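You operate a simulated robot arm through the tools that you are given. There is no shell and no other tool. Be economical: measure what you need, move in short steps, check, and stop when the job is done.

You are at the controls of a simulated two-armed robot. One attempt, no reset.

TASK
Take the blue marker and leave it on the lower shelf of the near open bay. Put one of the steel baskets from the narrow shelf behind the strainer pot on the middle of the bench. Put the filter carton on the bench edge beside the balance away on the third shelf from the top of the tall shelving. Put the label block marked "No. 29" from the railed tray no. 57 on top of the cream carton there. Fetch the blue brush and set it on the upper shelf of the far open bay. Do these in any order. Set down upright: steel basket, filter carton.

Only the result counts: the job must be done as asked and must still hold three seconds after the hand-in. Knocking over, shifting, dropping, spilling or breaking anything else fails it.

THE ROBOT
Two 7-joint arms with two-finger parallel grippers on one trunk, on a base that drives. Base frame: it is fixed to the floor where the robot stands at the start and does not move with it; the origin is under the middle of the robot, x ahead of it, y to its left, z up. Lengths are in mm, angles in rad, forces in N, time in s.
The left shoulder is at the start at [60, 189, 1253], the right one opposite. With the tool pointing down near the work surface each hand reaches from about 100 to 600 mm from the robot's upright axis, wherever it stands, measured 20 degrees to its own side. Places, roughly: blue brush (7x5x6 cm) [2600, -2600, 900]; blue marker [500, 0, 1000]; carton [-1250, -1500, 1000]; filter carton [500, 0, 1000]; label block [-1250, -1500, 1000]; lower shelf of the near open bay [600, 1800, 100]; middle of the bench [500, 1700, 900]; steel basket [-1000, 500, 750]; third shelf of the tall shelving [2900, 5100, 900]; upper shelf of the far open bay [700, 1200, 400]. Payload 3.43 kg a hand.
The TCP of each hand is the grasp point between the finger pads, 30 mm short of the fingertips. In the tool frame z runs along the fingers and y along their closing line. The gripper opens to 94 mm. The fingers are 28 mm wide and 10 mm thick; the gripper's body (50 by 96 mm) begins 55 mm behind the TCP.
Orientation is told as [roll, pitch, yaw] about the base's x, y, z axes, in that order, counted from this pose: with the fingers straight down and closing along the base's y, the tool's x points along the base's -x, its y along +y and its z along -z.

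THE INTERFACE
- The arms move only by the tool drive_tool. It takes "left_motion", "right_motion" or both (then of equal length, played together; a hand with none holds still); each is one flat list of numbers, 6 for each row, row after row: the shift along the tool's x, y, z in mm, then the turn, a rotation vector about the tool's x, y, z in rad. In form: [x, y, z, wx, wy, wz, x, y, z, wx, wy, wz, ...]. A call has 1 to 20 rows; each row shifts and turns the commanded pose from where the row before left it, along the tool's axes as they then stand. "left_gripper" and "right_gripper" are, for a hand that has rows, the finger opening in mm, from 0 to 94, set as the call begins (left out, the last holds). Rows are played at 5 a second. More than 50 mm and 0.15 rad between two rows, or a gripper value outside its range, and nothing of the call is played. A pose out of reach is approached as far as the arm can. The call stops where the force on the tool passes 40 N (or 10 N more than at its start, if that is more) or the arm is blocked; 0.2 s more then pass. Each finger travels about 153 mm/s and halts on what it meets, pressing with about 44 N; the grip force reading is that of the motor and also rises with nothing between the fingers. The clock runs only during rows and for 0.2 s after the last one: add rows that do not move to give the fingers time. The reply holds the time, the measured pose of the TCP, the force on the tool along the base axes, the opening and the grip force, in the units named above and with some noise, with the torque about the TCP (base axes, N m) and any sound that the robot's microphone picked up.
- Cameras (640 x 400 px; columns grow to the right, rows downward): "scene" is now at [8.1, -3.1, 1791.3]; the picture's right is [-0.02, -1.00, 0.00], its down [-0.86, 0.02, -0.52] and it looks along [0.52, -0.01, -0.86] (base axes); focal length 258 px, centre (320, 200). "left" rides on the left gripper at [76, -14, -103] in its tool frame; the picture's right is [0.18, 0.98, 0.00], its down [-0.75, 0.14, -0.64] and it looks along [-0.63, 0.12, 0.77] (tool axes); focal length 243 px, centre (320, 200). "right" rides on the right gripper at [76, 14, -103] in its tool frame; the picture's right is [-0.18, 0.98, 0.00], its down [-0.75, -0.14, -0.64] and it looks along [-0.63, -0.12, 0.77] (tool axes); focal length 243 px, centre (320, 200). There is no depth. A picture from a camera that has moved, and an enlarged one, comes with that camera's place and axes in the base frame and with its lens.
- snapshot(camera): a new picture of that camera. No time passes.
- slide_trunk(by): slides the trunk up (or, below 0, down) by that many mm; the arms and the scene camera ride with it, the base frame stays. It gives what a move gives, with no picture.
- steer(legs): drives the robot by 1 to 6 legs, each [ahead, left, turn to the left] in mm, mm and rad, along the robot's own axes; the way and the turn of a leg run together, so that a leg with both is an arc; at most 1500 mm and 3.142 rad a leg. The arms and the cameras ride along, it lands a little off, and it stops where it bumps. It gives what a move gives.
- head_to(pan, tilt): turns the head with the scene camera to pan (to the left, within 1.501 rad either way) and tilt (down, from -0.506 to 1.204), counted from straight ahead of the robot. It gives what a move gives.
- inspect(camera, box): a new picture of the part [left, top, right, bottom] of that camera's present view, enlarged. No time passes.
- sign_off(): hands the job in; it is judged then, once.

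Work in short steps. Places have to be worked out from the pictures, the camera data and where the tool is seen: move nearer, look again, correct. Check each grasp and each placing, and mend what went wrong. You have 165 turns and 138 pictures in all, those below and enlarged ones among them. Open the grippers and draw the arms clear of the work before you hand the job in, unless the task says otherwise.

The tools are called after ">>>" by a JSON object that holds its "fn" and its "kwargs". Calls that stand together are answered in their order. drive_tool: Moves the arms, as the interface text tells. Its arguments: {"type":"object","properties":{"left_motion":{"type":"array","items":{"type":"number"}},"left_gripper":{"type":"number"},"right_motion":{"type":"array","items":{"type":"number"}},"right_gripper":{"type":"number"}},"required":[]} The other tools are called the same way: slide_trunk (by) slides the trunk up or down; steer (legs) drives the base; head_to (pan, tilt) turns the head that bears the scene camera; snapshot (camera) takes a picture; inspect (camera, box) takes an enlarged picture of a part of a camera's view; sign_off () hands the job in.

At the start:

```text
clock: 0.0
left_ee_pos: [392.5, 130.6, 1124.8]
left_tool_rot: [0.0, -0.002, -0.001]
left_force: [-0.5, -0.4, -0.2]
left_torque: [-0.01, 0.01, -0.02]
left_finger_gap: 94.0
left_grasp_force: 0.1
right_ee_pos: [307.3, -167.0, 1135.4]
right_tool_rot: [0.0, 0.001, 0.001]
right_force: [0.8, -0.2, 0.0]
right_torque: [0.0, 0.0, -0.03]
right_finger_gap: 94.0
right_grasp_force: 0.0
trunk travel left (down, up): [-925.0, 65.0]
robot x, y, heading: [1.3, -2.1, 0.002]
head pan, tilt: [-0.019, 1.026]
```

scene: 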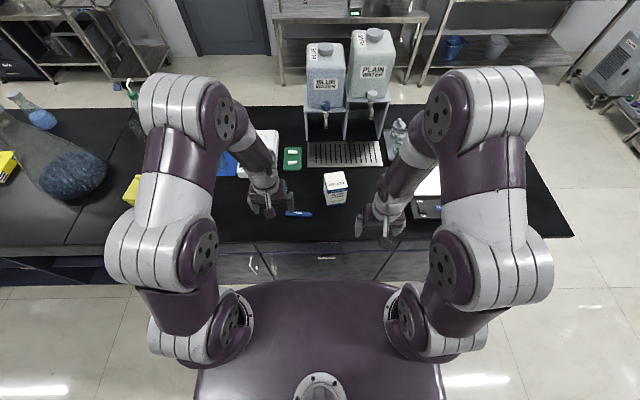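
right: 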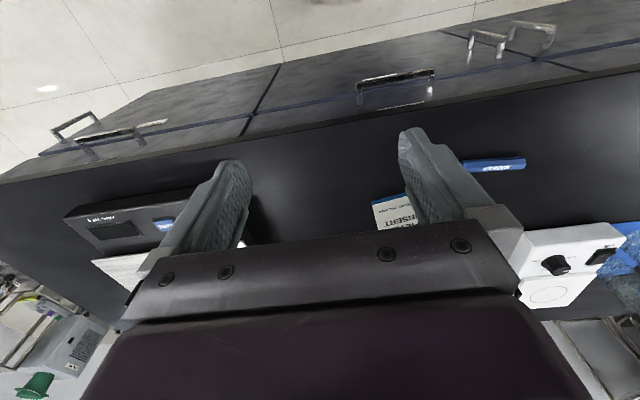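
left: 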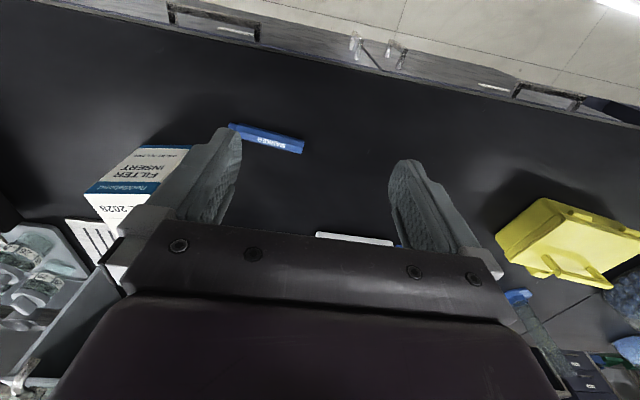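

I begin by enlarging the work area to locate the marker and filter carton, and looking at the right side.

>>> {"fn": "inspect", "kwargs": {"camera": "scene", "box": [220, 100, 460, 250]}}

>>> {"fn": "head_to", "kwargs": {"pan": 0.9, "tilt": 0.6}}

>>> {"fn": "snapshot", "kwargs": {"camera": "scene"}}

```text
2.67 times, centred on (340, 175) of scene
camera zoom: at [8.1, -3.1, 1791.3], right [-0.02, -1.0, 0.0], down [-0.86, 0.02, -0.52], along [0.52, -0.01, -0.86], focal length 688 px, centre (267, 267)
```

zoom: 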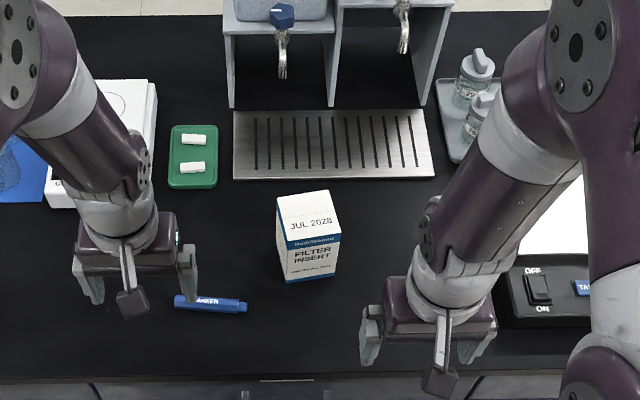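

```text
clock: 1.2
left_ee_pos: [392.3, 130.8, 1126.4]
left_tool_rot: [0.0, 0.0, 0.001]
left_force: [1.0, -0.1, 0.0]
left_torque: [0.02, 0.01, -0.01]
left_finger_gap: 94.1
left_grasp_force: 0.0
right_ee_pos: [308.0, -166.0, 1136.0]
right_tool_rot: [0.001, 0.001, 0.0]
right_force: [0.0, -0.4, -0.3]
right_torque: [0.03, 0.01, -0.02]
right_finger_gap: 93.9
right_grasp_force: 0.1
trunk travel left (down, up): [-925.0, 65.0]
robot x, y, heading: [2.5, 3.1, 0.0]
head pan, tilt: [0.901, 0.6]
```

```text
133 pictures are left
camera scene: at [-5.0, 67.4, 1825.1], right [0.78, -0.62, 0.0], down [-0.35, -0.44, -0.82], along [0.51, 0.65, -0.57], focal length 258 px, centre (320, 200)
```

scene: 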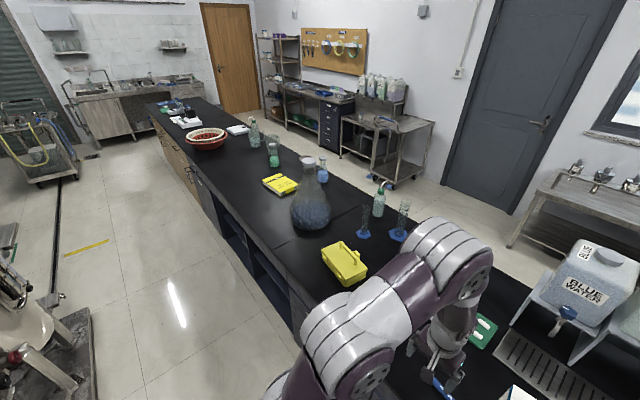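

The marker lies near (488, 70, ~890) along base y (turned ~9°). I turn the left hand so the fingers close across it, and move above it.

>>> {"fn": "drive_tool", "kwargs": {"left_motion": [0, 0, 0, 0, 0, -0.141, 0, 0, 0, 0, 0, -0.141, 0, 0, 0, 0, 0, -0.141, 0, 0, 0, 0, 0, -0.141, 0, 0, 0, 0, 0, -0.141, 0, 0, 0, 0, 0, -0.141, 0, 0, 0, 0, 0, -0.141, 0, 0, 0, 0, 0, -0.141, 0, 0, 0, 0, 0, -0.141, 0, 0, 0, 0, 0, -0.141, 15, -35, 42, 0, 0, 0, 15, -35, 42, 0, 0, 0, 15, -35, 41, 0, 0, 0, 0, 0, 0, 0, 0, 0], "left_gripper": 60}}

>>> {"fn": "snapshot", "kwargs": {"camera": "left"}}

>>> {"fn": "head_to", "kwargs": {"pan": 0, "tilt": 1.0}}

>>> {"fn": "snapshot", "kwargs": {"camera": "scene"}}

```text
refused: row 11 steps farther than a row can; nothing moved
```

```text
132 pictures are left
camera left: at [316.5, 115.1, 1228.8], right [-0.18, 0.98, 0.0], down [0.75, 0.14, 0.64], along [0.63, 0.12, -0.77], focal length 243 px, centre (320, 200)
```

left: 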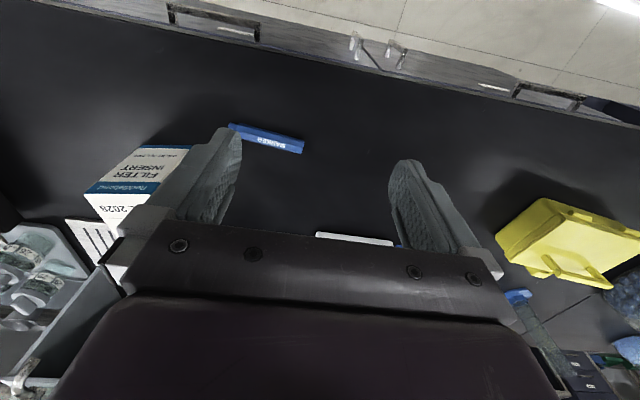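

```text
clock: 2.4
left_ee_pos: [390.6, 129.9, 1126.6]
left_tool_rot: [0.0, 0.0, 0.001]
left_force: [-0.9, -0.2, -1.2]
left_torque: [0.01, 0.01, 0.0]
left_finger_gap: 94.3
left_grasp_force: 0.1
right_ee_pos: [307.2, -166.8, 1136.6]
right_tool_rot: [-0.002, 0.0, -0.001]
right_force: [0.6, 1.0, 0.1]
right_torque: [-0.01, 0.02, 0.03]
right_finger_gap: 93.8
right_grasp_force: 0.0
trunk travel left (down, up): [-925.0, 65.0]
robot x, y, heading: [-0.2, -0.6, -0.001]
head pan, tilt: [0.0, 1.0]
```

```text
131 pictures are left
camera scene: at [9.7, -1.7, 1793.1], right [0.0, -1.0, 0.0], down [-0.84, 0.0, -0.54], along [0.54, 0.0, -0.84], focal length 258 px, centre (320, 200)
```

scene: 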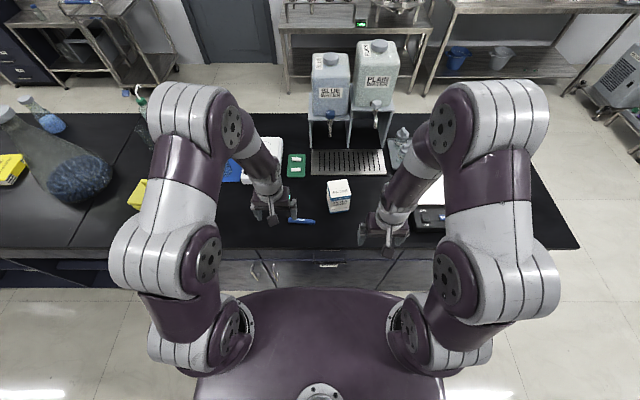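

The step length was over 50 mm as a norm; I use smaller steps.

>>> {"fn": "drive_tool", "kwargs": {"left_motion": [0, 0, 0, 0, 0, -0.141, 0, 0, 0, 0, 0, -0.141, 0, 0, 0, 0, 0, -0.141, 0, 0, 0, 0, 0, -0.141, 0, 0, 0, 0, 0, -0.141, 0, 0, 0, 0, 0, -0.141, 0, 0, 0, 0, 0, -0.141, 0, 0, 0, 0, 0, -0.141, 0, 0, 0, 0, 0, -0.141, 0, 0, 0, 0, 0, -0.141, 11, -26, 31, 0, 0, 0, 11, -26, 31, 0, 0, 0, 11, -26, 31, 0, 0, 0, 12, -26, 31, 0, 0, 0, 0, 0, 0, 0, 0, 0], "left_gripper": 60}}

>>> {"fn": "snapshot", "kwargs": {"camera": "left"}}

```text
clock: 5.6
left_ee_pos: [487.7, 69.6, 1002.0]
left_tool_rot: [0.0, 0.0, 1.411]
left_force: [-0.6, -0.6, -0.6]
left_torque: [0.01, -0.01, 0.0]
left_finger_gap: 60.1
left_grasp_force: 0.1
right_ee_pos: [306.6, -165.2, 1135.6]
right_tool_rot: [0.0, 0.001, 0.0]
right_force: [-0.2, -1.1, 0.2]
right_torque: [0.01, -0.02, 0.01]
right_finger_gap: 94.1
right_grasp_force: 0.1
trunk travel left (down, up): [-925.0, 65.0]
robot x, y, heading: [-1.6, -0.3, -0.002]
head pan, tilt: [0.0, 1.0]
```

```text
130 pictures are left
camera left: at [490.6, -8.9, 1104.2], right [-1.0, -0.02, 0.0], down [-0.02, 0.77, 0.64], along [-0.02, 0.64, -0.77], focal length 243 px, centre (320, 200)
```

left: 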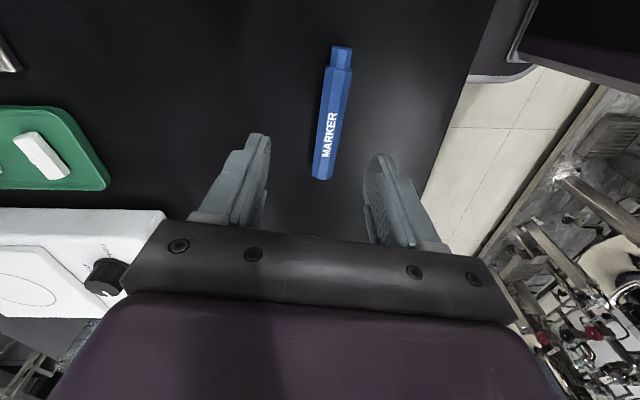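

Combining views: marker centre ≈ (480, 71, 905), slightly less rotated. I correct and descend to near it.

>>> {"fn": "drive_tool", "kwargs": {"left_motion": [0, 4, 15, 0, 0, -0.03, 0, 4, 15, 0, 0, -0.03, 0, 0, 15, 0, 0, 0, 0, 0, 15, 0, 0, 0, 0, 0, 8, 0, 0, 0, 0, 0, 0, 0, 0, 0], "left_gripper": 60}}

>>> {"fn": "snapshot", "kwargs": {"camera": "left"}}

```text
clock: 7.0
left_ee_pos: [479.7, 68.7, 933.9]
left_tool_rot: [0.0, -0.001, 1.471]
left_force: [0.6, 0.3, 0.7]
left_torque: [0.01, 0.0, 0.01]
left_finger_gap: 60.1
left_grasp_force: 0.0
right_ee_pos: [308.3, -164.6, 1135.6]
right_tool_rot: [-0.002, -0.001, -0.001]
right_force: [-0.2, 0.8, 0.7]
right_torque: [0.0, 0.01, -0.01]
right_finger_gap: 94.0
right_grasp_force: 0.1
trunk travel left (down, up): [-925.0, 65.0]
robot x, y, heading: [0.5, 4.2, 0.003]
head pan, tilt: [0.0, 1.0]
```

```text
129 pictures are left
camera left: at [486.5, -8.7, 1036.3], right [-1.0, -0.08, 0.0], down [-0.06, 0.76, 0.64], along [-0.05, 0.64, -0.77], focal length 243 px, centre (320, 200)
```

left: 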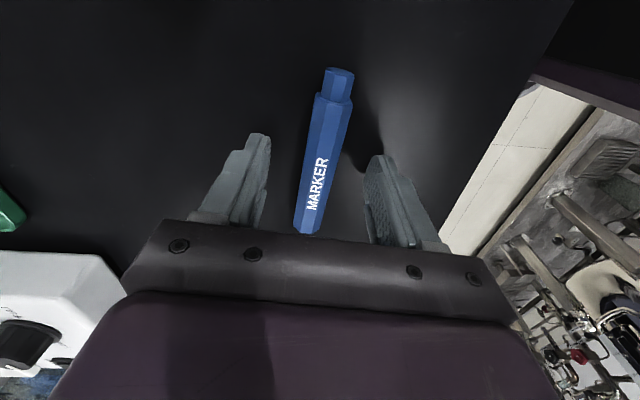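

Marker is centred and parallel between the fingers. Descend ~7 mm and close.

>>> {"fn": "drive_tool", "kwargs": {"left_motion": [0, 0, 3, 0, 0, 0, 0, 0, 2, 0, 0, 0, 0, 0, 2, 0, 0, 0, 0, 0, 0, 0, 0, 0]}}

>>> {"fn": "drive_tool", "kwargs": {"left_motion": [0, 0, 0, 0, 0, 0, 0, 0, 0, 0, 0, 0, 0, 0, 0, 0, 0, 0], "left_gripper": 0}}

>>> {"fn": "snapshot", "kwargs": {"camera": "left"}}

```text
clock: 8.0
left_ee_pos: [478.9, 70.9, 929.4]
left_tool_rot: [-0.008, 0.001, 1.469]
left_force: [0.7, 5.6, 36.9]
left_torque: [0.42, 1.25, -0.23]
left_finger_gap: 59.6
left_grasp_force: 0.0
right_ee_pos: [304.8, -166.5, 1138.1]
right_tool_rot: [0.0, -0.003, -0.001]
right_force: [-0.4, 0.0, -0.1]
right_torque: [0.02, -0.02, 0.0]
right_finger_gap: 94.2
right_grasp_force: 0.0
trunk travel left (down, up): [-925.0, 65.0]
robot x, y, heading: [-2.1, -0.1, -0.004]
head pan, tilt: [0.0, 1.0]
```

```text
clock: 8.5
left_ee_pos: [475.1, 69.2, 930.1]
left_tool_rot: [-0.003, -0.001, 1.469]
left_force: [-12.7, -0.6, 26.5]
left_torque: [-0.45, 0.73, -0.23]
left_finger_gap: 17.7
left_grasp_force: 44.3
right_ee_pos: [302.7, -167.4, 1137.4]
right_tool_rot: [0.002, -0.004, 0.0]
right_force: [-0.5, -0.4, -0.3]
right_torque: [-0.04, 0.0, -0.01]
right_finger_gap: 94.3
right_grasp_force: 0.0
trunk travel left (down, up): [-925.0, 65.0]
robot x, y, heading: [0.7, 1.9, -0.001]
head pan, tilt: [0.0, 1.0]
stopped in row 2 (left hand): the force on the tool passed its limit at 52 N (the readings are from after the stop); the commanded pose is now the measured one
```

```text
128 pictures are left
camera left: at [482.4, -9.0, 1032.7], right [-1.0, -0.08, 0.0], down [-0.07, 0.76, 0.64], along [-0.05, 0.64, -0.77], focal length 243 px, centre (320, 200)
```

left: 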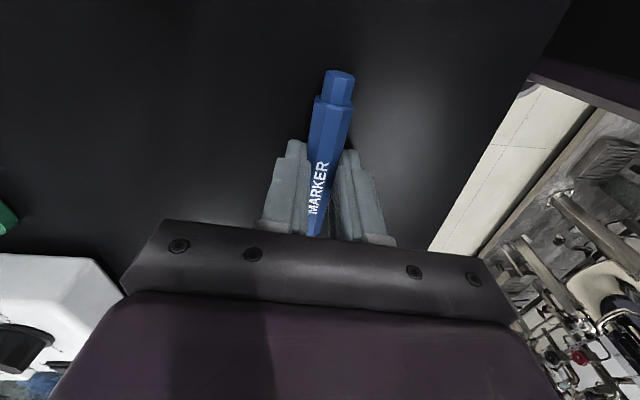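

Gripped (17.7 mm); bench top is z≈900. I raise the left hand and move it left, while turning the right hand to a forward-down pitch for a frontal grasp of the filter carton.

>>> {"fn": "drive_tool", "kwargs": {"left_motion": [0, 0, -40, 0, 0, 0, 0, 0, -40, 0, 0, 0, 0, 0, -40, 0, 0, 0, -43, 0, 0, 0, 0, 0, -43, 0, 0, 0, 0, 0, -43, 0, 0, 0, 0, 0, 0, 0, 0, 0, 0, 0, 0, 0, 0, 0, 0, 0, 0, 0, 0, 0, 0, 0, 0, 0, 0, 0, 0, 0, 0, 0, 0, 0, 0, 0, 0, 0, 0, 0, 0, 0], "right_motion": [-40, 0, 0, 0, 0, -0.095, -40, 0, 0, 0, 0, -0.095, 0, 0, 0, 0, -0.12, 0, 0, 0, 0, 0, -0.12, 0, 0, 0, 0, 0, -0.12, 0, 0, 0, 0, 0, -0.12, 0, 0, 0, 0, 0, -0.12, 0, 0, 0, 0, 0, -0.12, 0, 0, 0, 0, 0, -0.12, 0, 0, 0, 0, 0, -0.12, 0, 0, 0, 0, 0, -0.12, 0, 0, 0, 0, 0, -0.12, 0], "right_gripper": 94}}

>>> {"fn": "snapshot", "kwargs": {"camera": "right"}}

>>> {"fn": "snapshot", "kwargs": {"camera": "scene"}}

```text
clock: 11.1
left_ee_pos: [494.8, 197.6, 1044.7]
left_tool_rot: [0.004, -0.002, 1.468]
left_force: [0.4, 0.5, 0.4]
left_torque: [0.0, 0.02, 0.0]
left_finger_gap: 17.6
left_grasp_force: 43.7
right_ee_pos: [388.0, -180.9, 1133.8]
right_tool_rot: [-0.181, -1.084, 0.315]
right_force: [0.6, -0.7, 0.2]
right_torque: [0.01, 0.02, 0.0]
right_finger_gap: 93.9
right_grasp_force: 0.1
right hand out of reach, approached as far as the arm can: row 6, 7
trunk travel left (down, up): [-925.0, 65.0]
robot x, y, heading: [-2.9, 2.4, 0.0]
head pan, tilt: [0.0, 1.0]
```

```text
127 pictures are left
camera right: at [262.8, -188.0, 1112.7], right [-0.07, 0.99, 0.08], down [-0.21, -0.09, 0.97], along [0.98, 0.05, 0.21], focal length 243 px, centre (320, 200)
```

right: 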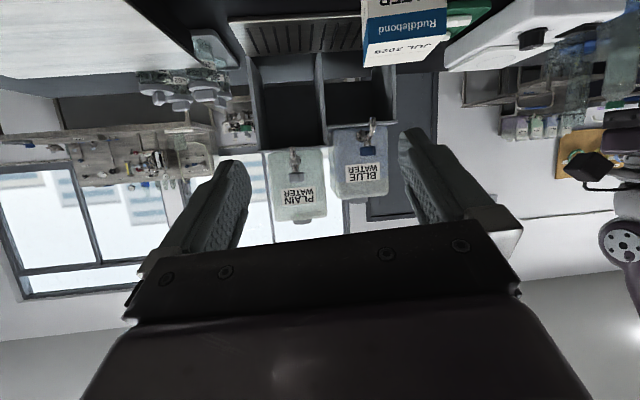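

```text
126 pictures are left
camera scene: at [10.5, -1.9, 1793.1], right [0.0, -1.0, 0.0], down [-0.84, 0.0, -0.54], along [0.54, 0.0, -0.84], focal length 258 px, centre (320, 200)
```

scene: 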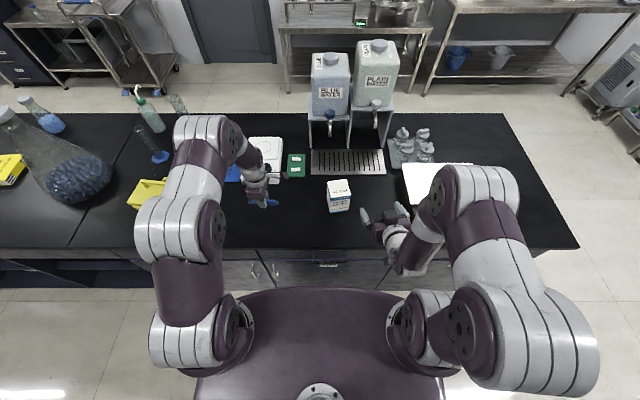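

The camera hangs under the hand in this pose, so I use a milder pitch (~0.85) with yaw 0.19 and move to a pre-grasp about 110 mm before the carton.

>>> {"fn": "drive_tool", "kwargs": {"right_motion": [0, 0, 0, -0.0375, 0.1165, 0.024, 0, 0, 0, -0.0375, 0.1165, 0.024, 3.6, 18.7, 36, 0, 0, 0, 3.6, 18.7, 36, 0, 0, 0, 3.6, 18.7, 36, 0, 0, 0, 3.6, 18.7, 36, 0, 0, 0, 0, 0, 0, 0, 0, 0], "right_gripper": 94}}

>>> {"fn": "snapshot", "kwargs": {"camera": "right"}}

>>> {"fn": "inspect", "kwargs": {"camera": "scene", "box": [220, 120, 460, 270]}}

```text
clock: 12.7
left_ee_pos: [493.8, 196.6, 1045.2]
left_tool_rot: [0.002, -0.002, 1.47]
left_force: [-0.5, 0.4, -0.7]
left_torque: [0.03, 0.01, 0.05]
left_finger_gap: 18.0
left_grasp_force: 43.8
right_ee_pos: [470.3, -89.4, 1028.1]
right_tool_rot: [-0.006, -0.856, 0.191]
right_force: [0.3, -0.3, 0.3]
right_torque: [0.0, 0.0, -0.02]
right_finger_gap: 93.9
right_grasp_force: 0.1
trunk travel left (down, up): [-925.0, 65.0]
robot x, y, heading: [-1.7, 4.7, -0.001]
head pan, tilt: [0.0, 1.0]
```

```text
125 pictures are left
camera right: at [342.7, -99.9, 1036.6], right [-0.07, 0.99, 0.14], down [0.04, -0.13, 0.99], along [1.0, 0.07, -0.03], focal length 243 px, centre (320, 200)
```

right: 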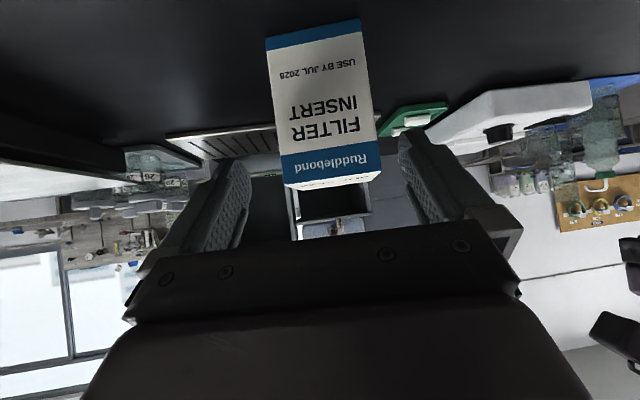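

```text
2.67 times, centred on (340, 195) of scene
camera zoom: at [8.8, -2.2, 1793.1], right [0.0, -1.0, 0.0], down [-0.84, 0.0, -0.54], along [0.54, 0.0, -0.84], focal length 688 px, centre (267, 213)
```

zoom: 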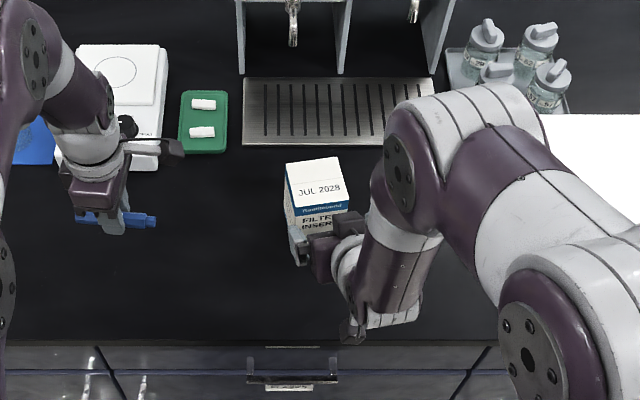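

Carton front face centre ≈ (530,-77), height ~106. I advance to TCP ≈ (547,-73,942) with the fingers straddling it.

>>> {"fn": "drive_tool", "kwargs": {"right_motion": [13.7, 1, 0, 0, 0, 0, 0, 0, 29, 0, 0, 0, 0, 0, 29, 0, 0, 0, 0, 0, 29, 0, 0, 0, 0, 0, 28, 0, 0, 0, 0, 0, 0, 0, 0, 0], "right_gripper": 94}}

>>> {"fn": "snapshot", "kwargs": {"camera": "right"}}

```text
clock: 14.1
left_ee_pos: [495.4, 198.1, 1045.7]
left_tool_rot: [0.003, -0.001, 1.47]
left_force: [1.0, -1.5, -0.4]
left_torque: [0.01, 0.01, 0.01]
left_finger_gap: 17.8
left_grasp_force: 44.3
right_ee_pos: [548.8, -72.3, 939.4]
right_tool_rot: [-0.004, -0.854, 0.191]
right_force: [-1.1, -0.3, 0.9]
right_torque: [0.01, -0.09, 0.04]
right_finger_gap: 93.7
right_grasp_force: 0.0
trunk travel left (down, up): [-925.0, 65.0]
robot x, y, heading: [0.7, 2.0, -0.0]
head pan, tilt: [0.0, 1.0]
```

```text
123 pictures are left
camera right: at [421.3, -82.4, 950.2], right [-0.07, 0.99, 0.14], down [0.04, -0.13, 0.99], along [1.0, 0.07, -0.03], focal length 243 px, centre (320, 200)
```

right: 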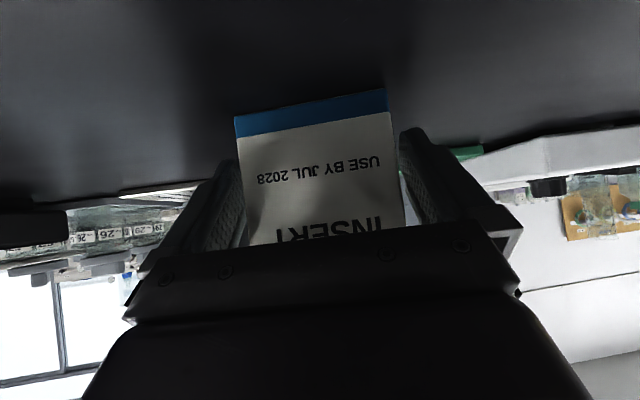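

Carton is between the fingers; close, then look at the grip.

>>> {"fn": "drive_tool", "kwargs": {"right_motion": [0, 0, 0, 0, 0, 0, 0, 0, 0, 0, 0, 0, 0, 0, 0, 0, 0, 0], "right_gripper": 0}}

>>> {"fn": "snapshot", "kwargs": {"camera": "right"}}

```text
clock: 14.9
left_ee_pos: [494.2, 196.3, 1045.0]
left_tool_rot: [0.003, -0.001, 1.47]
left_force: [-0.7, 0.8, -0.9]
left_torque: [0.02, -0.02, 0.0]
left_finger_gap: 17.8
left_grasp_force: 43.6
right_ee_pos: [548.3, -72.6, 942.3]
right_tool_rot: [-0.006, -0.855, 0.195]
right_force: [0.3, 0.6, -0.4]
right_torque: [-0.02, 0.07, 0.02]
right_finger_gap: 79.3
right_grasp_force: 43.7
trunk travel left (down, up): [-925.0, 65.0]
robot x, y, heading: [-0.1, -1.4, 0.003]
head pan, tilt: [0.0, 1.0]
```

```text
122 pictures are left
camera right: at [420.8, -82.1, 951.1], right [-0.07, 0.99, 0.14], down [0.04, -0.13, 0.99], along [1.0, 0.07, -0.03], focal length 243 px, centre (320, 200)
```

right: 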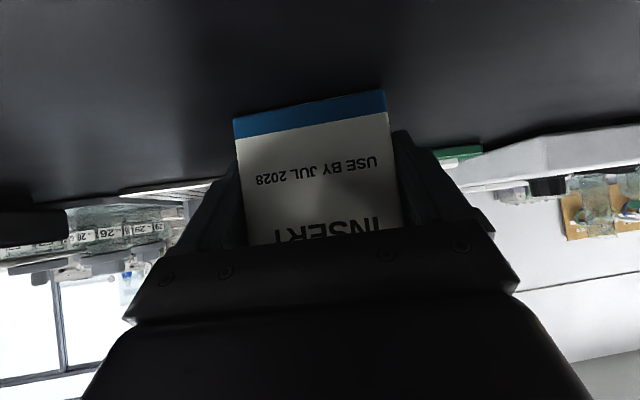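

Gripped at 79 mm. Lift 100 mm, back the robot 350 mm, then look left along the bench at the open bays.

>>> {"fn": "drive_tool", "kwargs": {"right_motion": [-25, 0, -22, 0, 0, 0, -25, 0, -22, 0, 0, 0, -25, 0, -22, 0, 0, 0, 0, 0, 0, 0, 0, 0], "left_motion": [0, 0, -20, 0, 0, 0, 0, 0, -20, 0, 0, 0, 0, 0, -20, 0, 0, 0, 0, 0, 0, 0, 0, 0]}}

>>> {"fn": "steer", "kwargs": {"legs": [[-350, 0, 0], [0, 700, 0]]}}

>>> {"fn": "head_to", "kwargs": {"pan": 0.7, "tilt": 0.9}}

>>> {"fn": "snapshot", "kwargs": {"camera": "scene"}}

```text
clock: 15.9
left_ee_pos: [493.1, 197.6, 1106.4]
left_tool_rot: [0.004, 0.001, 1.469]
left_force: [0.8, -0.3, -0.3]
left_torque: [0.0, -0.02, 0.01]
left_finger_gap: 17.9
left_grasp_force: 43.6
right_ee_pos: [546.1, -74.2, 1042.9]
right_tool_rot: [-0.005, -0.854, 0.192]
right_force: [0.4, -0.3, -3.1]
right_torque: [0.02, 0.07, -0.01]
right_finger_gap: 79.0
right_grasp_force: 44.0
trunk travel left (down, up): [-925.0, 65.0]
robot x, y, heading: [0.3, -2.7, -0.002]
head pan, tilt: [0.0, 1.0]
```

```text
clock: 21.7
left_ee_pos: [144.9, 904.8, 1106.3]
left_tool_rot: [0.003, -0.001, 1.465]
left_force: [-0.1, 0.3, -0.7]
left_torque: [-0.03, 0.01, -0.01]
left_finger_gap: 17.6
left_grasp_force: 43.7
right_ee_pos: [197.0, 633.3, 1042.9]
right_tool_rot: [-0.002, -0.856, 0.187]
right_force: [0.3, -0.4, -3.4]
right_torque: [-0.01, 0.05, 0.0]
right_finger_gap: 78.9
right_grasp_force: 43.9
trunk travel left (down, up): [-925.0, 65.0]
robot x, y, heading: [-350.1, 709.6, -0.01]
head pan, tilt: [0.0, 1.0]
```

```text
clock: 22.8
left_ee_pos: [144.0, 905.9, 1106.1]
left_tool_rot: [0.004, 0.001, 1.465]
left_force: [0.3, -0.3, 0.1]
left_torque: [-0.02, 0.03, 0.02]
left_finger_gap: 18.0
left_grasp_force: 43.7
right_ee_pos: [195.3, 635.4, 1042.5]
right_tool_rot: [-0.004, -0.856, 0.187]
right_force: [-0.2, -0.8, -3.3]
right_torque: [0.01, 0.07, -0.01]
right_finger_gap: 78.9
right_grasp_force: 43.8
trunk travel left (down, up): [-925.0, 65.0]
robot x, y, heading: [-351.9, 712.6, -0.007]
head pan, tilt: [0.7, 0.901]
```

```text
121 pictures are left
camera scene: at [-351.1, 757.6, 1800.3], right [0.64, -0.77, 0.0], down [-0.6, -0.5, -0.62], along [0.48, 0.4, -0.78], focal length 258 px, centre (320, 200)
```

scene: 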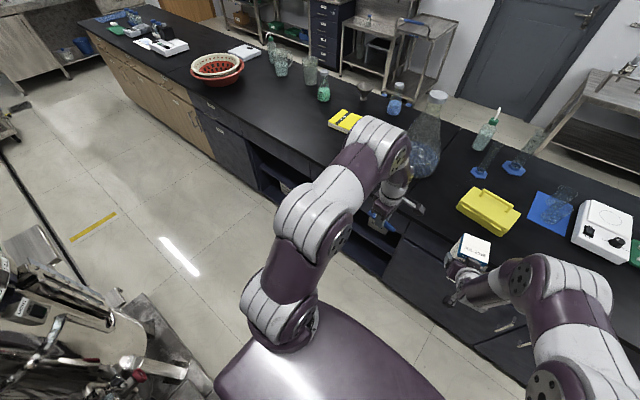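

I check the clearances to my left and behind before driving on.

>>> {"fn": "head_to", "kwargs": {"pan": 1.5, "tilt": 0.7}}

>>> {"fn": "snapshot", "kwargs": {"camera": "scene"}}

```text
clock: 23.9
left_ee_pos: [144.7, 904.4, 1106.4]
left_tool_rot: [0.004, 0.0, 1.464]
left_force: [-0.2, -0.4, -0.8]
left_torque: [-0.02, -0.02, 0.02]
left_finger_gap: 17.8
left_grasp_force: 44.6
right_ee_pos: [196.0, 634.8, 1040.8]
right_tool_rot: [-0.006, -0.854, 0.185]
right_force: [-0.3, -0.3, -2.7]
right_torque: [0.04, 0.09, -0.04]
right_finger_gap: 78.7
right_grasp_force: 44.3
trunk travel left (down, up): [-925.0, 65.0]
robot x, y, heading: [-349.5, 711.8, -0.007]
head pan, tilt: [1.499, 0.7]
```

```text
120 pictures are left
camera scene: at [-402.5, 794.4, 1816.5], right [1.0, -0.08, 0.0], down [-0.05, -0.64, -0.76], along [0.06, 0.76, -0.64], focal length 258 px, centre (320, 200)
```

scene: 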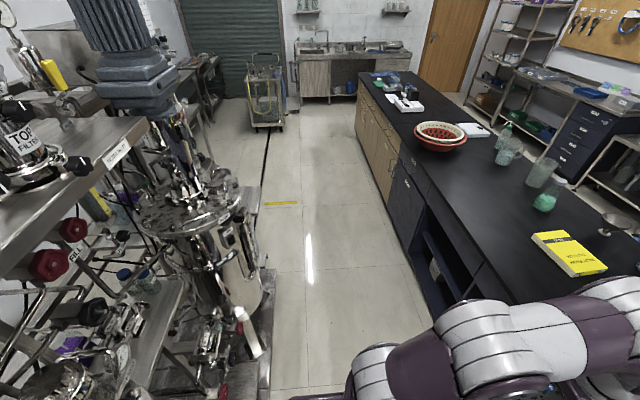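

The corridor is clear: equipment edge x≈-670, bench front x≈380. Drive left to y≈1350 and lower the trunk 500 for a frontal look at the bays.

>>> {"fn": "steer", "kwargs": {"legs": [[30, 0, 0.007], [0, 750, 0]]}}

>>> {"fn": "slide_trunk", "kwargs": {"by": -600}}

>>> {"fn": "head_to", "kwargs": {"pan": 0.0, "tilt": 0.75}}

>>> {"fn": "snapshot", "kwargs": {"camera": "scene"}}

```text
clock: 28.3
left_ee_pos: [175.5, 1649.0, 1107.2]
left_tool_rot: [0.002, 0.001, 1.465]
left_force: [-0.1, -1.3, -0.6]
left_torque: [0.01, 0.02, 0.0]
left_finger_gap: 17.7
left_grasp_force: 44.8
right_ee_pos: [227.8, 1377.1, 1041.8]
right_tool_rot: [-0.003, -0.854, 0.188]
right_force: [-0.4, 1.2, -2.7]
right_torque: [0.01, 0.04, -0.02]
right_finger_gap: 78.8
right_grasp_force: 43.9
trunk travel left (down, up): [-925.0, 65.0]
robot x, y, heading: [-319.0, 1451.5, -0.003]
head pan, tilt: [1.499, 0.7]
```

```text
refused: -600 is not a number from -400 to 400
```

```text
clock: 29.9
left_ee_pos: [174.6, 1649.1, 1106.3]
left_tool_rot: [0.004, 0.001, 1.466]
left_force: [-0.6, -0.3, 0.0]
left_torque: [-0.04, 0.01, 0.0]
left_finger_gap: 17.9
left_grasp_force: 44.6
right_ee_pos: [226.9, 1377.3, 1042.1]
right_tool_rot: [-0.005, -0.855, 0.187]
right_force: [0.5, -0.7, -2.6]
right_torque: [0.01, 0.07, -0.01]
right_finger_gap: 79.3
right_grasp_force: 44.1
trunk travel left (down, up): [-925.0, 65.0]
robot x, y, heading: [-319.4, 1453.6, -0.006]
head pan, tilt: [0.0, 0.75]
```

```text
119 pictures are left
camera scene: at [-295.3, 1452.2, 1812.2], right [0.0, -1.0, 0.0], down [-0.68, 0.0, -0.73], along [0.73, 0.0, -0.68], focal length 258 px, centre (320, 200)
```

scene: 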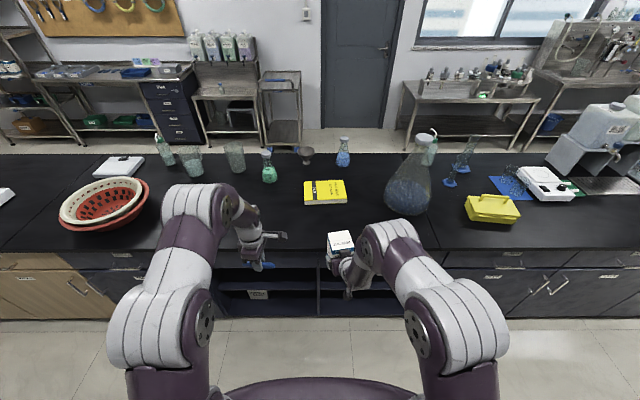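

Two bays show: left (y≈1460–2085) and right (y≈960–1455). Lower the trunk 400 and look closer for labels.

>>> {"fn": "slide_trunk", "kwargs": {"by": -400}}

>>> {"fn": "slide_trunk", "kwargs": {"by": -300}}

>>> {"fn": "head_to", "kwargs": {"pan": 0.0, "tilt": 0.5}}

>>> {"fn": "snapshot", "kwargs": {"camera": "scene"}}

```text
clock: 33.8
left_ee_pos: [175.2, 1649.6, 707.4]
left_tool_rot: [0.0, 0.001, 1.464]
left_force: [-0.3, -0.5, -0.2]
left_torque: [0.0, 0.02, -0.01]
left_finger_gap: 17.9
left_grasp_force: 44.2
right_ee_pos: [227.0, 1377.7, 641.5]
right_tool_rot: [-0.005, -0.855, 0.187]
right_force: [-1.1, -0.8, -3.0]
right_torque: [-0.01, 0.06, -0.02]
right_finger_gap: 78.9
right_grasp_force: 44.4
trunk travel left (down, up): [-525.0, 465.0]
robot x, y, heading: [-321.7, 1455.8, -0.006]
head pan, tilt: [0.0, 0.75]
```

```text
clock: 36.8
left_ee_pos: [175.5, 1648.5, 406.5]
left_tool_rot: [0.002, 0.001, 1.464]
left_force: [0.4, 0.3, -0.5]
left_torque: [-0.01, -0.01, 0.0]
left_finger_gap: 17.8
left_grasp_force: 43.7
right_ee_pos: [227.9, 1378.3, 342.7]
right_tool_rot: [-0.005, -0.854, 0.187]
right_force: [-0.2, -0.3, -2.5]
right_torque: [-0.02, 0.06, 0.03]
right_finger_gap: 79.1
right_grasp_force: 43.5
trunk travel left (down, up): [-225.0, 765.0]
robot x, y, heading: [-315.6, 1454.4, -0.003]
head pan, tilt: [0.0, 0.75]
```

```text
clock: 37.5
left_ee_pos: [174.6, 1650.1, 406.1]
left_tool_rot: [0.003, 0.0, 1.465]
left_force: [0.3, -0.3, -0.1]
left_torque: [-0.01, -0.02, -0.01]
left_finger_gap: 17.7
left_grasp_force: 44.0
right_ee_pos: [226.9, 1377.7, 341.7]
right_tool_rot: [-0.006, -0.855, 0.186]
right_force: [0.7, -0.4, -2.9]
right_torque: [-0.01, 0.04, -0.03]
right_finger_gap: 78.7
right_grasp_force: 43.8
trunk travel left (down, up): [-225.0, 765.0]
robot x, y, heading: [-315.7, 1451.1, -0.006]
head pan, tilt: [0.0, 0.499]
```

```text
118 pictures are left
camera scene: at [-287.5, 1452.3, 1134.1], right [0.0, -1.0, 0.0], down [-0.48, 0.0, -0.88], along [0.88, 0.0, -0.48], focal length 258 px, centre (320, 200)
```

scene: 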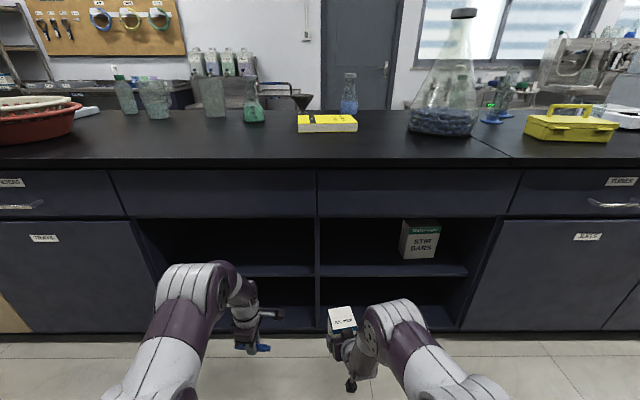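

Given coordinates identify near bay = left (y≈1750), far = right (y≈1210). I tuck the right hand with the carton back and up, and pitch the left hand forward about its own x axis (marker stays horizontal).

>>> {"fn": "drive_tool", "kwargs": {"right_motion": [4.2, 5.7, -35.4, 0, 0, 0, 4.2, 5.7, -35.4, 0, 0, 0, 4.2, 5.7, -35.4, 0, 0, 0, 4.2, 5.7, -35.4, 0, 0, 0, 0, 0, 0, 0, 0, 0, 0, 0, 0, 0, 0, 0, 0, 0, 0, 0, 0, 0, 0, 0, 0, 0, 0, 0, 0, 0, 0, 0, 0, 0], "left_motion": [0, 0, 0, 0.14, 0, 0, 0, 0, 0, 0.14, 0, 0, 0, 0, 0, 0.14, 0, 0, 0, 0, 0, 0.14, 0, 0, 0, 0, 0, 0.14, 0, 0, 0, 0, 0, 0.14, 0, 0, 0, 0, 0, 0.14, 0, 0, 0, 0, 0, 0.14, 0, 0, 0, 0, 0, 0, 0, 0]}}

>>> {"fn": "snapshot", "kwargs": {"camera": "left"}}

>>> {"fn": "snapshot", "kwargs": {"camera": "scene"}}

```text
clock: 39.5
left_ee_pos: [171.0, 1636.1, 402.2]
left_tool_rot: [-0.653, 0.065, 1.424]
left_force: [-0.8, -0.4, 0.1]
left_torque: [0.0, -0.02, -0.01]
left_finger_gap: 17.8
left_grasp_force: 43.5
left hand out of reach, approached as far as the arm can: row 5, 6, 7, 8
right_ee_pos: [107.3, 1377.7, 423.8]
right_tool_rot: [-0.005, -0.856, 0.188]
right_force: [0.3, 0.1, -2.0]
right_torque: [-0.01, 0.06, 0.0]
right_finger_gap: 79.0
right_grasp_force: 44.0
trunk travel left (down, up): [-225.0, 765.0]
robot x, y, heading: [-316.9, 1453.3, -0.008]
head pan, tilt: [0.0, 0.499]
```

```text
117 pictures are left
camera left: at [110.6, 1573.5, 498.0], right [-0.8, -0.11, -0.58], down [-0.38, 0.84, 0.37], along [0.45, 0.53, -0.72], focal length 243 px, centre (320, 200)
```

left: 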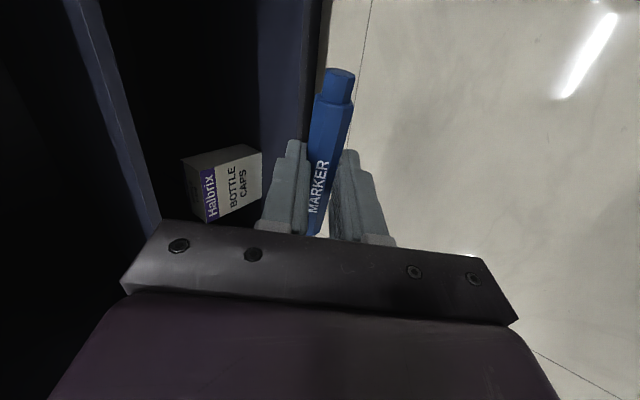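

```text
116 pictures are left
camera scene: at [-287.6, 1452.3, 1134.2], right [0.0, -1.0, 0.0], down [-0.48, 0.0, -0.88], along [0.88, 0.0, -0.48], focal length 258 px, centre (320, 200)
```

scene: 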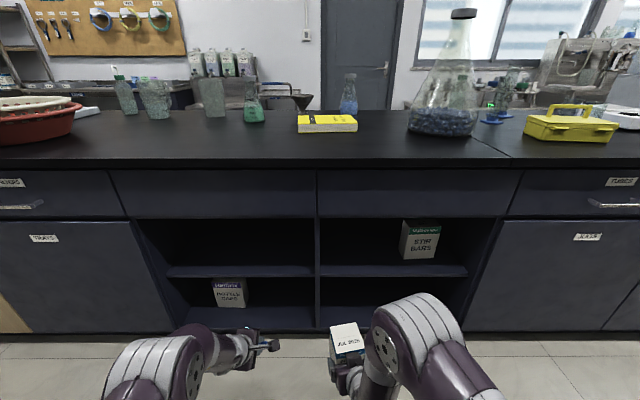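

Left hand reached pitch ≈0.65, which suffices. Bottle-caps box sits at y≈1790–1950, so I'll place at y≈1625. Lower trunk 190, drive forward 190.

>>> {"fn": "slide_trunk", "kwargs": {"by": -190}}

>>> {"fn": "steer", "kwargs": {"legs": [[190, 0, 0.007]]}}

>>> {"fn": "snapshot", "kwargs": {"camera": "left"}}

>>> {"fn": "head_to", "kwargs": {"pan": 0.25, "tilt": 0.8}}

>>> {"fn": "snapshot", "kwargs": {"camera": "scene"}}

```text
clock: 41.6
left_ee_pos: [170.8, 1636.4, 212.9]
left_tool_rot: [-0.652, 0.066, 1.424]
left_force: [0.3, 0.0, 0.9]
left_torque: [-0.02, 0.01, 0.0]
left_finger_gap: 17.7
left_grasp_force: 43.9
right_ee_pos: [107.7, 1377.5, 233.4]
right_tool_rot: [-0.005, -0.853, 0.188]
right_force: [-0.2, -0.8, -1.7]
right_torque: [-0.01, 0.09, 0.0]
right_finger_gap: 79.1
right_grasp_force: 44.1
trunk travel left (down, up): [-35.0, 955.0]
robot x, y, heading: [-318.5, 1459.0, -0.005]
head pan, tilt: [0.0, 0.499]
```

```text
clock: 43.2
left_ee_pos: [360.0, 1640.3, 214.0]
left_tool_rot: [-0.653, 0.065, 1.434]
left_force: [0.4, 0.4, 0.1]
left_torque: [-0.03, -0.03, -0.02]
left_finger_gap: 17.6
left_grasp_force: 43.3
right_ee_pos: [298.3, 1381.1, 232.0]
right_tool_rot: [-0.004, -0.855, 0.198]
right_force: [0.3, 1.0, -2.6]
right_torque: [-0.02, 0.06, 0.0]
right_finger_gap: 79.3
right_grasp_force: 44.6
trunk travel left (down, up): [-35.0, 955.0]
robot x, y, heading: [-124.3, 1455.2, 0.005]
head pan, tilt: [0.0, 0.499]
```

```text
115 pictures are left
camera left: at [300.2, 1577.1, 308.1], right [-0.8, -0.11, -0.58], down [-0.39, 0.84, 0.37], along [0.45, 0.53, -0.72], focal length 243 px, centre (320, 200)
```

left: 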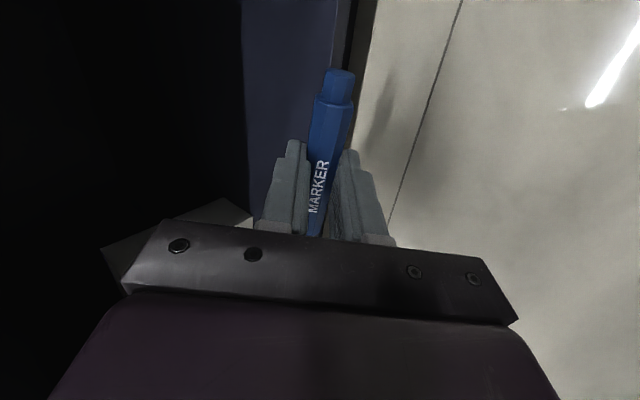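

```text
clock: 44.0
left_ee_pos: [359.5, 1640.8, 213.8]
left_tool_rot: [-0.652, 0.065, 1.432]
left_force: [-0.3, -0.3, 0.0]
left_torque: [0.01, 0.02, -0.02]
left_finger_gap: 18.0
left_grasp_force: 44.0
right_ee_pos: [298.1, 1380.8, 233.7]
right_tool_rot: [-0.005, -0.854, 0.195]
right_force: [-0.2, -0.6, -2.9]
right_torque: [-0.03, 0.07, 0.01]
right_finger_gap: 78.9
right_grasp_force: 44.2
trunk travel left (down, up): [-35.0, 955.0]
robot x, y, heading: [-129.5, 1454.6, 0.009]
head pan, tilt: [0.25, 0.799]
```

```text
114 pictures are left
camera scene: at [-109.9, 1472.3, 918.3], right [0.25, -0.97, 0.0], down [-0.69, -0.18, -0.7], along [0.68, 0.17, -0.72], focal length 258 px, centre (320, 200)
```

scene: 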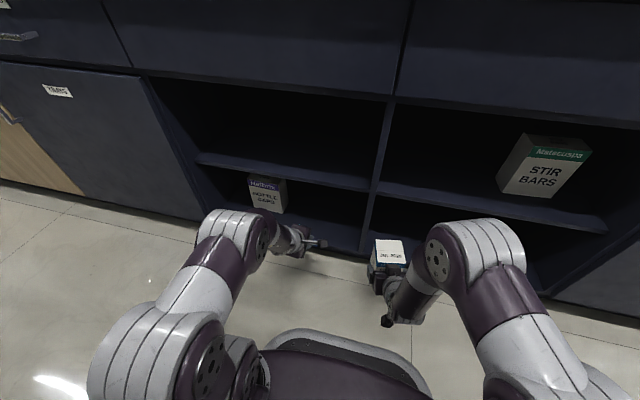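

Shelf front edge is ≈ x 420–430 with the tool above it. I move the left hand 135 mm forward into the lower bay at constant height, then 20 mm down.

>>> {"fn": "drive_tool", "kwargs": {"left_motion": [-0.9, -26.8, 20.6, 0, 0, 0, -0.9, -26.8, 20.6, 0, 0, 0, -0.9, -26.8, 20.6, 0, 0, 0, -0.9, -26.8, 20.6, 0, 0, 0, -1.4, 12.1, 15.8, 0, 0, 0, 0, 0, 0, 0, 0, 0]}}

>>> {"fn": "snapshot", "kwargs": {"camera": "left"}}

>>> {"fn": "inspect", "kwargs": {"camera": "scene", "box": [180, 150, 420, 300]}}

```text
clock: 45.4
left_ee_pos: [493.1, 1625.0, 190.7]
left_tool_rot: [-0.653, 0.064, 1.431]
left_force: [-0.2, -0.3, -0.4]
left_torque: [0.02, 0.01, 0.01]
left_finger_gap: 17.8
left_grasp_force: 43.5
right_ee_pos: [298.4, 1380.7, 232.5]
right_tool_rot: [-0.005, -0.856, 0.196]
right_force: [-0.3, 0.9, -2.3]
right_torque: [0.01, 0.07, 0.03]
right_finger_gap: 79.0
right_grasp_force: 44.3
trunk travel left (down, up): [-35.0, 955.0]
robot x, y, heading: [-130.5, 1455.8, 0.002]
head pan, tilt: [0.25, 0.799]
```

```text
113 pictures are left
camera left: at [435.0, 1562.2, 285.8], right [-0.8, -0.11, -0.58], down [-0.39, 0.84, 0.37], along [0.45, 0.53, -0.72], focal length 243 px, centre (320, 200)
```

left: 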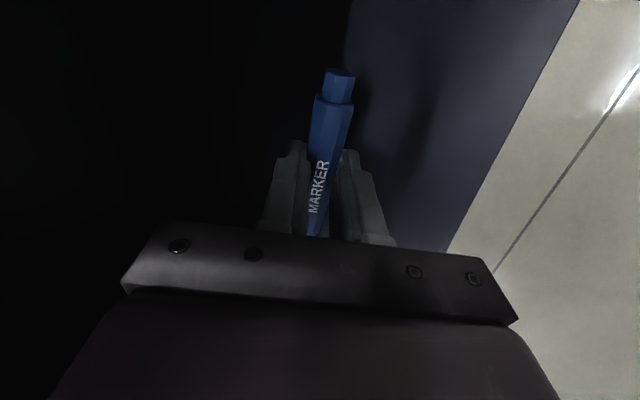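

```text
2.67 times, centred on (300, 225) of scene
camera zoom: at [-110.0, 1472.3, 918.2], right [0.25, -0.97, 0.0], down [-0.69, -0.18, -0.7], along [0.67, 0.17, -0.72], focal length 688 px, centre (373, 133)
```

zoom: 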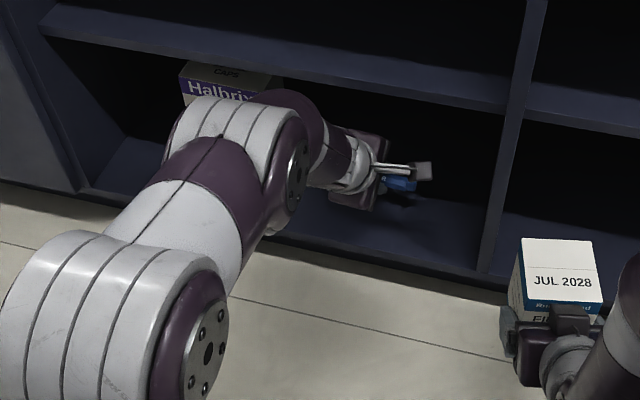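

Marker is well inside the shelf (edge x≈427). Descend in 4 mm steps until contact.

>>> {"fn": "drive_tool", "kwargs": {"left_motion": [-0.3, 2.4, 3.2, 0, 0, 0, -0.3, 2.4, 3.2, 0, 0, 0, -0.3, 2.4, 3.2, 0, 0, 0, -0.3, 2.4, 3.2, 0, 0, 0, -0.3, 2.4, 3.2, 0, 0, 0, -0.3, 2.4, 3.2, 0, 0, 0, -0.3, 2.4, 3.2, 0, 0, 0, -0.3, 2.4, 3.2, 0, 0, 0, -0.3, 2.4, 3.2, 0, 0, 0, -0.3, 2.4, 3.2, 0, 0, 0]}}

```text
clock: 47.6
left_ee_pos: [494.8, 1626.7, 154.8]
left_tool_rot: [-0.653, 0.063, 1.432]
left_force: [-6.4, 0.3, 8.4]
left_torque: [0.08, 0.19, 0.04]
left_finger_gap: 17.9
left_grasp_force: 44.1
right_ee_pos: [298.2, 1381.0, 234.1]
right_tool_rot: [-0.006, -0.855, 0.198]
right_force: [0.2, -0.2, -2.9]
right_torque: [0.0, 0.07, 0.01]
right_finger_gap: 78.9
right_grasp_force: 44.1
trunk travel left (down, up): [-35.0, 955.0]
robot x, y, heading: [-129.6, 1456.2, 0.006]
head pan, tilt: [0.25, 0.799]
```

Contact felt (shelf ≈ z 120). Rise 3 mm and open moderately.

>>> {"fn": "drive_tool", "kwargs": {"left_motion": [0.2, -1.8, -2.4, 0, 0, 0, 0, 0, 0, 0, 0, 0, 0, 0, 0, 0, 0, 0], "left_gripper": 36}}

>>> {"fn": "drive_tool", "kwargs": {"left_motion": [0, 0, -10, 0, 0, 0, 0, 0, -20, 0, 0, 0, 0, 0, -30, 0, 0, 0, 0, 0, -30, 0, 0, 0, 0, 0, 0, 0, 0, 0]}}

>>> {"fn": "snapshot", "kwargs": {"camera": "left"}}

```text
clock: 48.4
left_ee_pos: [494.1, 1626.2, 156.8]
left_tool_rot: [-0.656, 0.063, 1.433]
left_force: [10.1, 0.8, 10.5]
left_torque: [0.14, -0.4, -0.12]
left_finger_gap: 27.7
left_grasp_force: 0.0
right_ee_pos: [298.6, 1381.1, 233.5]
right_tool_rot: [-0.006, -0.854, 0.195]
right_force: [-0.4, 0.5, -2.3]
right_torque: [-0.01, 0.09, 0.0]
right_finger_gap: 79.1
right_grasp_force: 43.6
trunk travel left (down, up): [-35.0, 955.0]
robot x, y, heading: [-130.5, 1452.1, 0.007]
head pan, tilt: [0.25, 0.799]
```

```text
clock: 49.6
left_ee_pos: [441.2, 1640.0, 227.6]
left_tool_rot: [-0.653, 0.064, 1.432]
left_force: [-0.6, 0.3, -0.7]
left_torque: [-0.01, -0.02, -0.03]
left_finger_gap: 36.2
left_grasp_force: 0.0
right_ee_pos: [297.1, 1381.3, 233.5]
right_tool_rot: [-0.005, -0.856, 0.198]
right_force: [-0.6, -1.1, -2.5]
right_torque: [-0.05, 0.03, -0.01]
right_finger_gap: 78.9
right_grasp_force: 43.7
trunk travel left (down, up): [-35.0, 955.0]
robot x, y, heading: [-128.7, 1454.1, 0.006]
head pan, tilt: [0.25, 0.799]
```

```text
111 pictures are left
camera left: at [380.4, 1576.4, 322.0], right [-0.8, -0.11, -0.58], down [-0.39, 0.84, 0.37], along [0.45, 0.53, -0.72], focal length 243 px, centre (320, 200)
```

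left: 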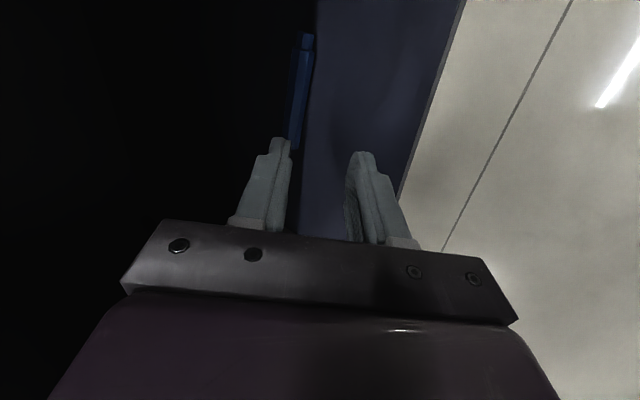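

Marker rests on the lower shelf, clear. Back out, raise the trunk, and strafe left along the corridor toward the bench's far end.

>>> {"fn": "steer", "kwargs": {"legs": [[-195, 0, -0.006]]}}

>>> {"fn": "slide_trunk", "kwargs": {"by": 400}}

>>> {"fn": "slide_trunk", "kwargs": {"by": 400}}

>>> {"fn": "steer", "kwargs": {"legs": [[0, 1500, 0], [0, 1200, 0]]}}

>>> {"fn": "head_to", "kwargs": {"pan": 0.3, "tilt": 0.4}}

>>> {"fn": "snapshot", "kwargs": {"camera": "scene"}}

```text
clock: 51.1
left_ee_pos: [248.5, 1633.4, 226.8]
left_tool_rot: [-0.652, 0.065, 1.42]
left_force: [-0.1, -0.1, -0.9]
left_torque: [-0.01, -0.03, -0.01]
left_finger_gap: 36.1
left_grasp_force: 0.1
right_ee_pos: [102.9, 1375.8, 232.2]
right_tool_rot: [-0.005, -0.856, 0.183]
right_force: [0.7, -0.1, -2.5]
right_torque: [-0.01, 0.04, -0.02]
right_finger_gap: 79.2
right_grasp_force: 44.2
trunk travel left (down, up): [-35.0, 955.0]
robot x, y, heading: [-322.4, 1452.9, -0.006]
head pan, tilt: [0.25, 0.799]
```

```text
clock: 55.0
left_ee_pos: [248.8, 1632.5, 626.2]
left_tool_rot: [-0.654, 0.066, 1.42]
left_force: [-0.5, 0.0, 0.1]
left_torque: [0.0, 0.02, 0.01]
left_finger_gap: 36.0
left_grasp_force: 0.2
right_ee_pos: [103.2, 1375.8, 633.5]
right_tool_rot: [-0.005, -0.855, 0.183]
right_force: [-0.5, 0.8, -2.4]
right_torque: [-0.02, 0.07, 0.01]
right_finger_gap: 79.0
right_grasp_force: 43.2
trunk travel left (down, up): [-435.0, 555.0]
robot x, y, heading: [-318.9, 1459.0, -0.009]
head pan, tilt: [0.25, 0.799]
```

```text
clock: 58.8
left_ee_pos: [248.9, 1632.8, 1026.8]
left_tool_rot: [-0.651, 0.065, 1.421]
left_force: [0.2, -0.6, 0.1]
left_torque: [-0.02, 0.01, 0.04]
left_finger_gap: 36.1
left_grasp_force: 0.1
right_ee_pos: [103.5, 1376.0, 1033.5]
right_tool_rot: [-0.005, -0.855, 0.183]
right_force: [-0.2, 0.6, -2.8]
right_torque: [0.0, 0.06, -0.04]
right_finger_gap: 78.9
right_grasp_force: 44.1
trunk travel left (down, up): [-835.0, 155.0]
robot x, y, heading: [-321.5, 1454.5, -0.009]
head pan, tilt: [0.25, 0.799]
```

```text
clock: 71.9
left_ee_pos: [191.4, 4353.8, 1027.4]
left_tool_rot: [-0.652, 0.066, 1.453]
left_force: [-1.0, 0.5, 0.3]
left_torque: [-0.01, -0.04, -0.02]
left_finger_gap: 35.9
left_grasp_force: 0.1
right_ee_pos: [54.0, 4091.1, 1032.8]
right_tool_rot: [-0.005, -0.856, 0.216]
right_force: [-0.2, -0.1, -2.8]
right_torque: [-0.02, 0.07, -0.01]
right_finger_gap: 79.0
right_grasp_force: 44.3
trunk travel left (down, up): [-835.0, 155.0]
robot x, y, heading: [-374.0, 4153.5, 0.026]
head pan, tilt: [0.25, 0.799]
```

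```text
clock: 72.8
left_ee_pos: [190.7, 4353.7, 1027.0]
left_tool_rot: [-0.653, 0.064, 1.455]
left_force: [0.8, 0.8, 0.5]
left_torque: [0.0, 0.03, 0.01]
left_finger_gap: 36.0
left_grasp_force: 0.1
right_ee_pos: [55.9, 4091.1, 1033.0]
right_tool_rot: [-0.005, -0.856, 0.215]
right_force: [-0.3, -0.2, -2.3]
right_torque: [-0.01, 0.07, 0.03]
right_finger_gap: 78.9
right_grasp_force: 44.0
trunk travel left (down, up): [-835.0, 155.0]
robot x, y, heading: [-374.3, 4158.6, 0.029]
head pan, tilt: [0.3, 0.4]
```

```text
110 pictures are left
camera scene: at [-345.5, 4182.4, 1753.2], right [0.32, -0.95, 0.0], down [-0.37, -0.12, -0.92], along [0.87, 0.29, -0.39], focal length 258 px, centre (320, 200)
```

scene: 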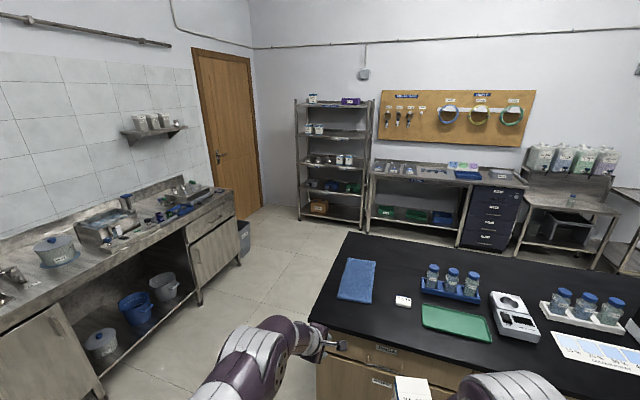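

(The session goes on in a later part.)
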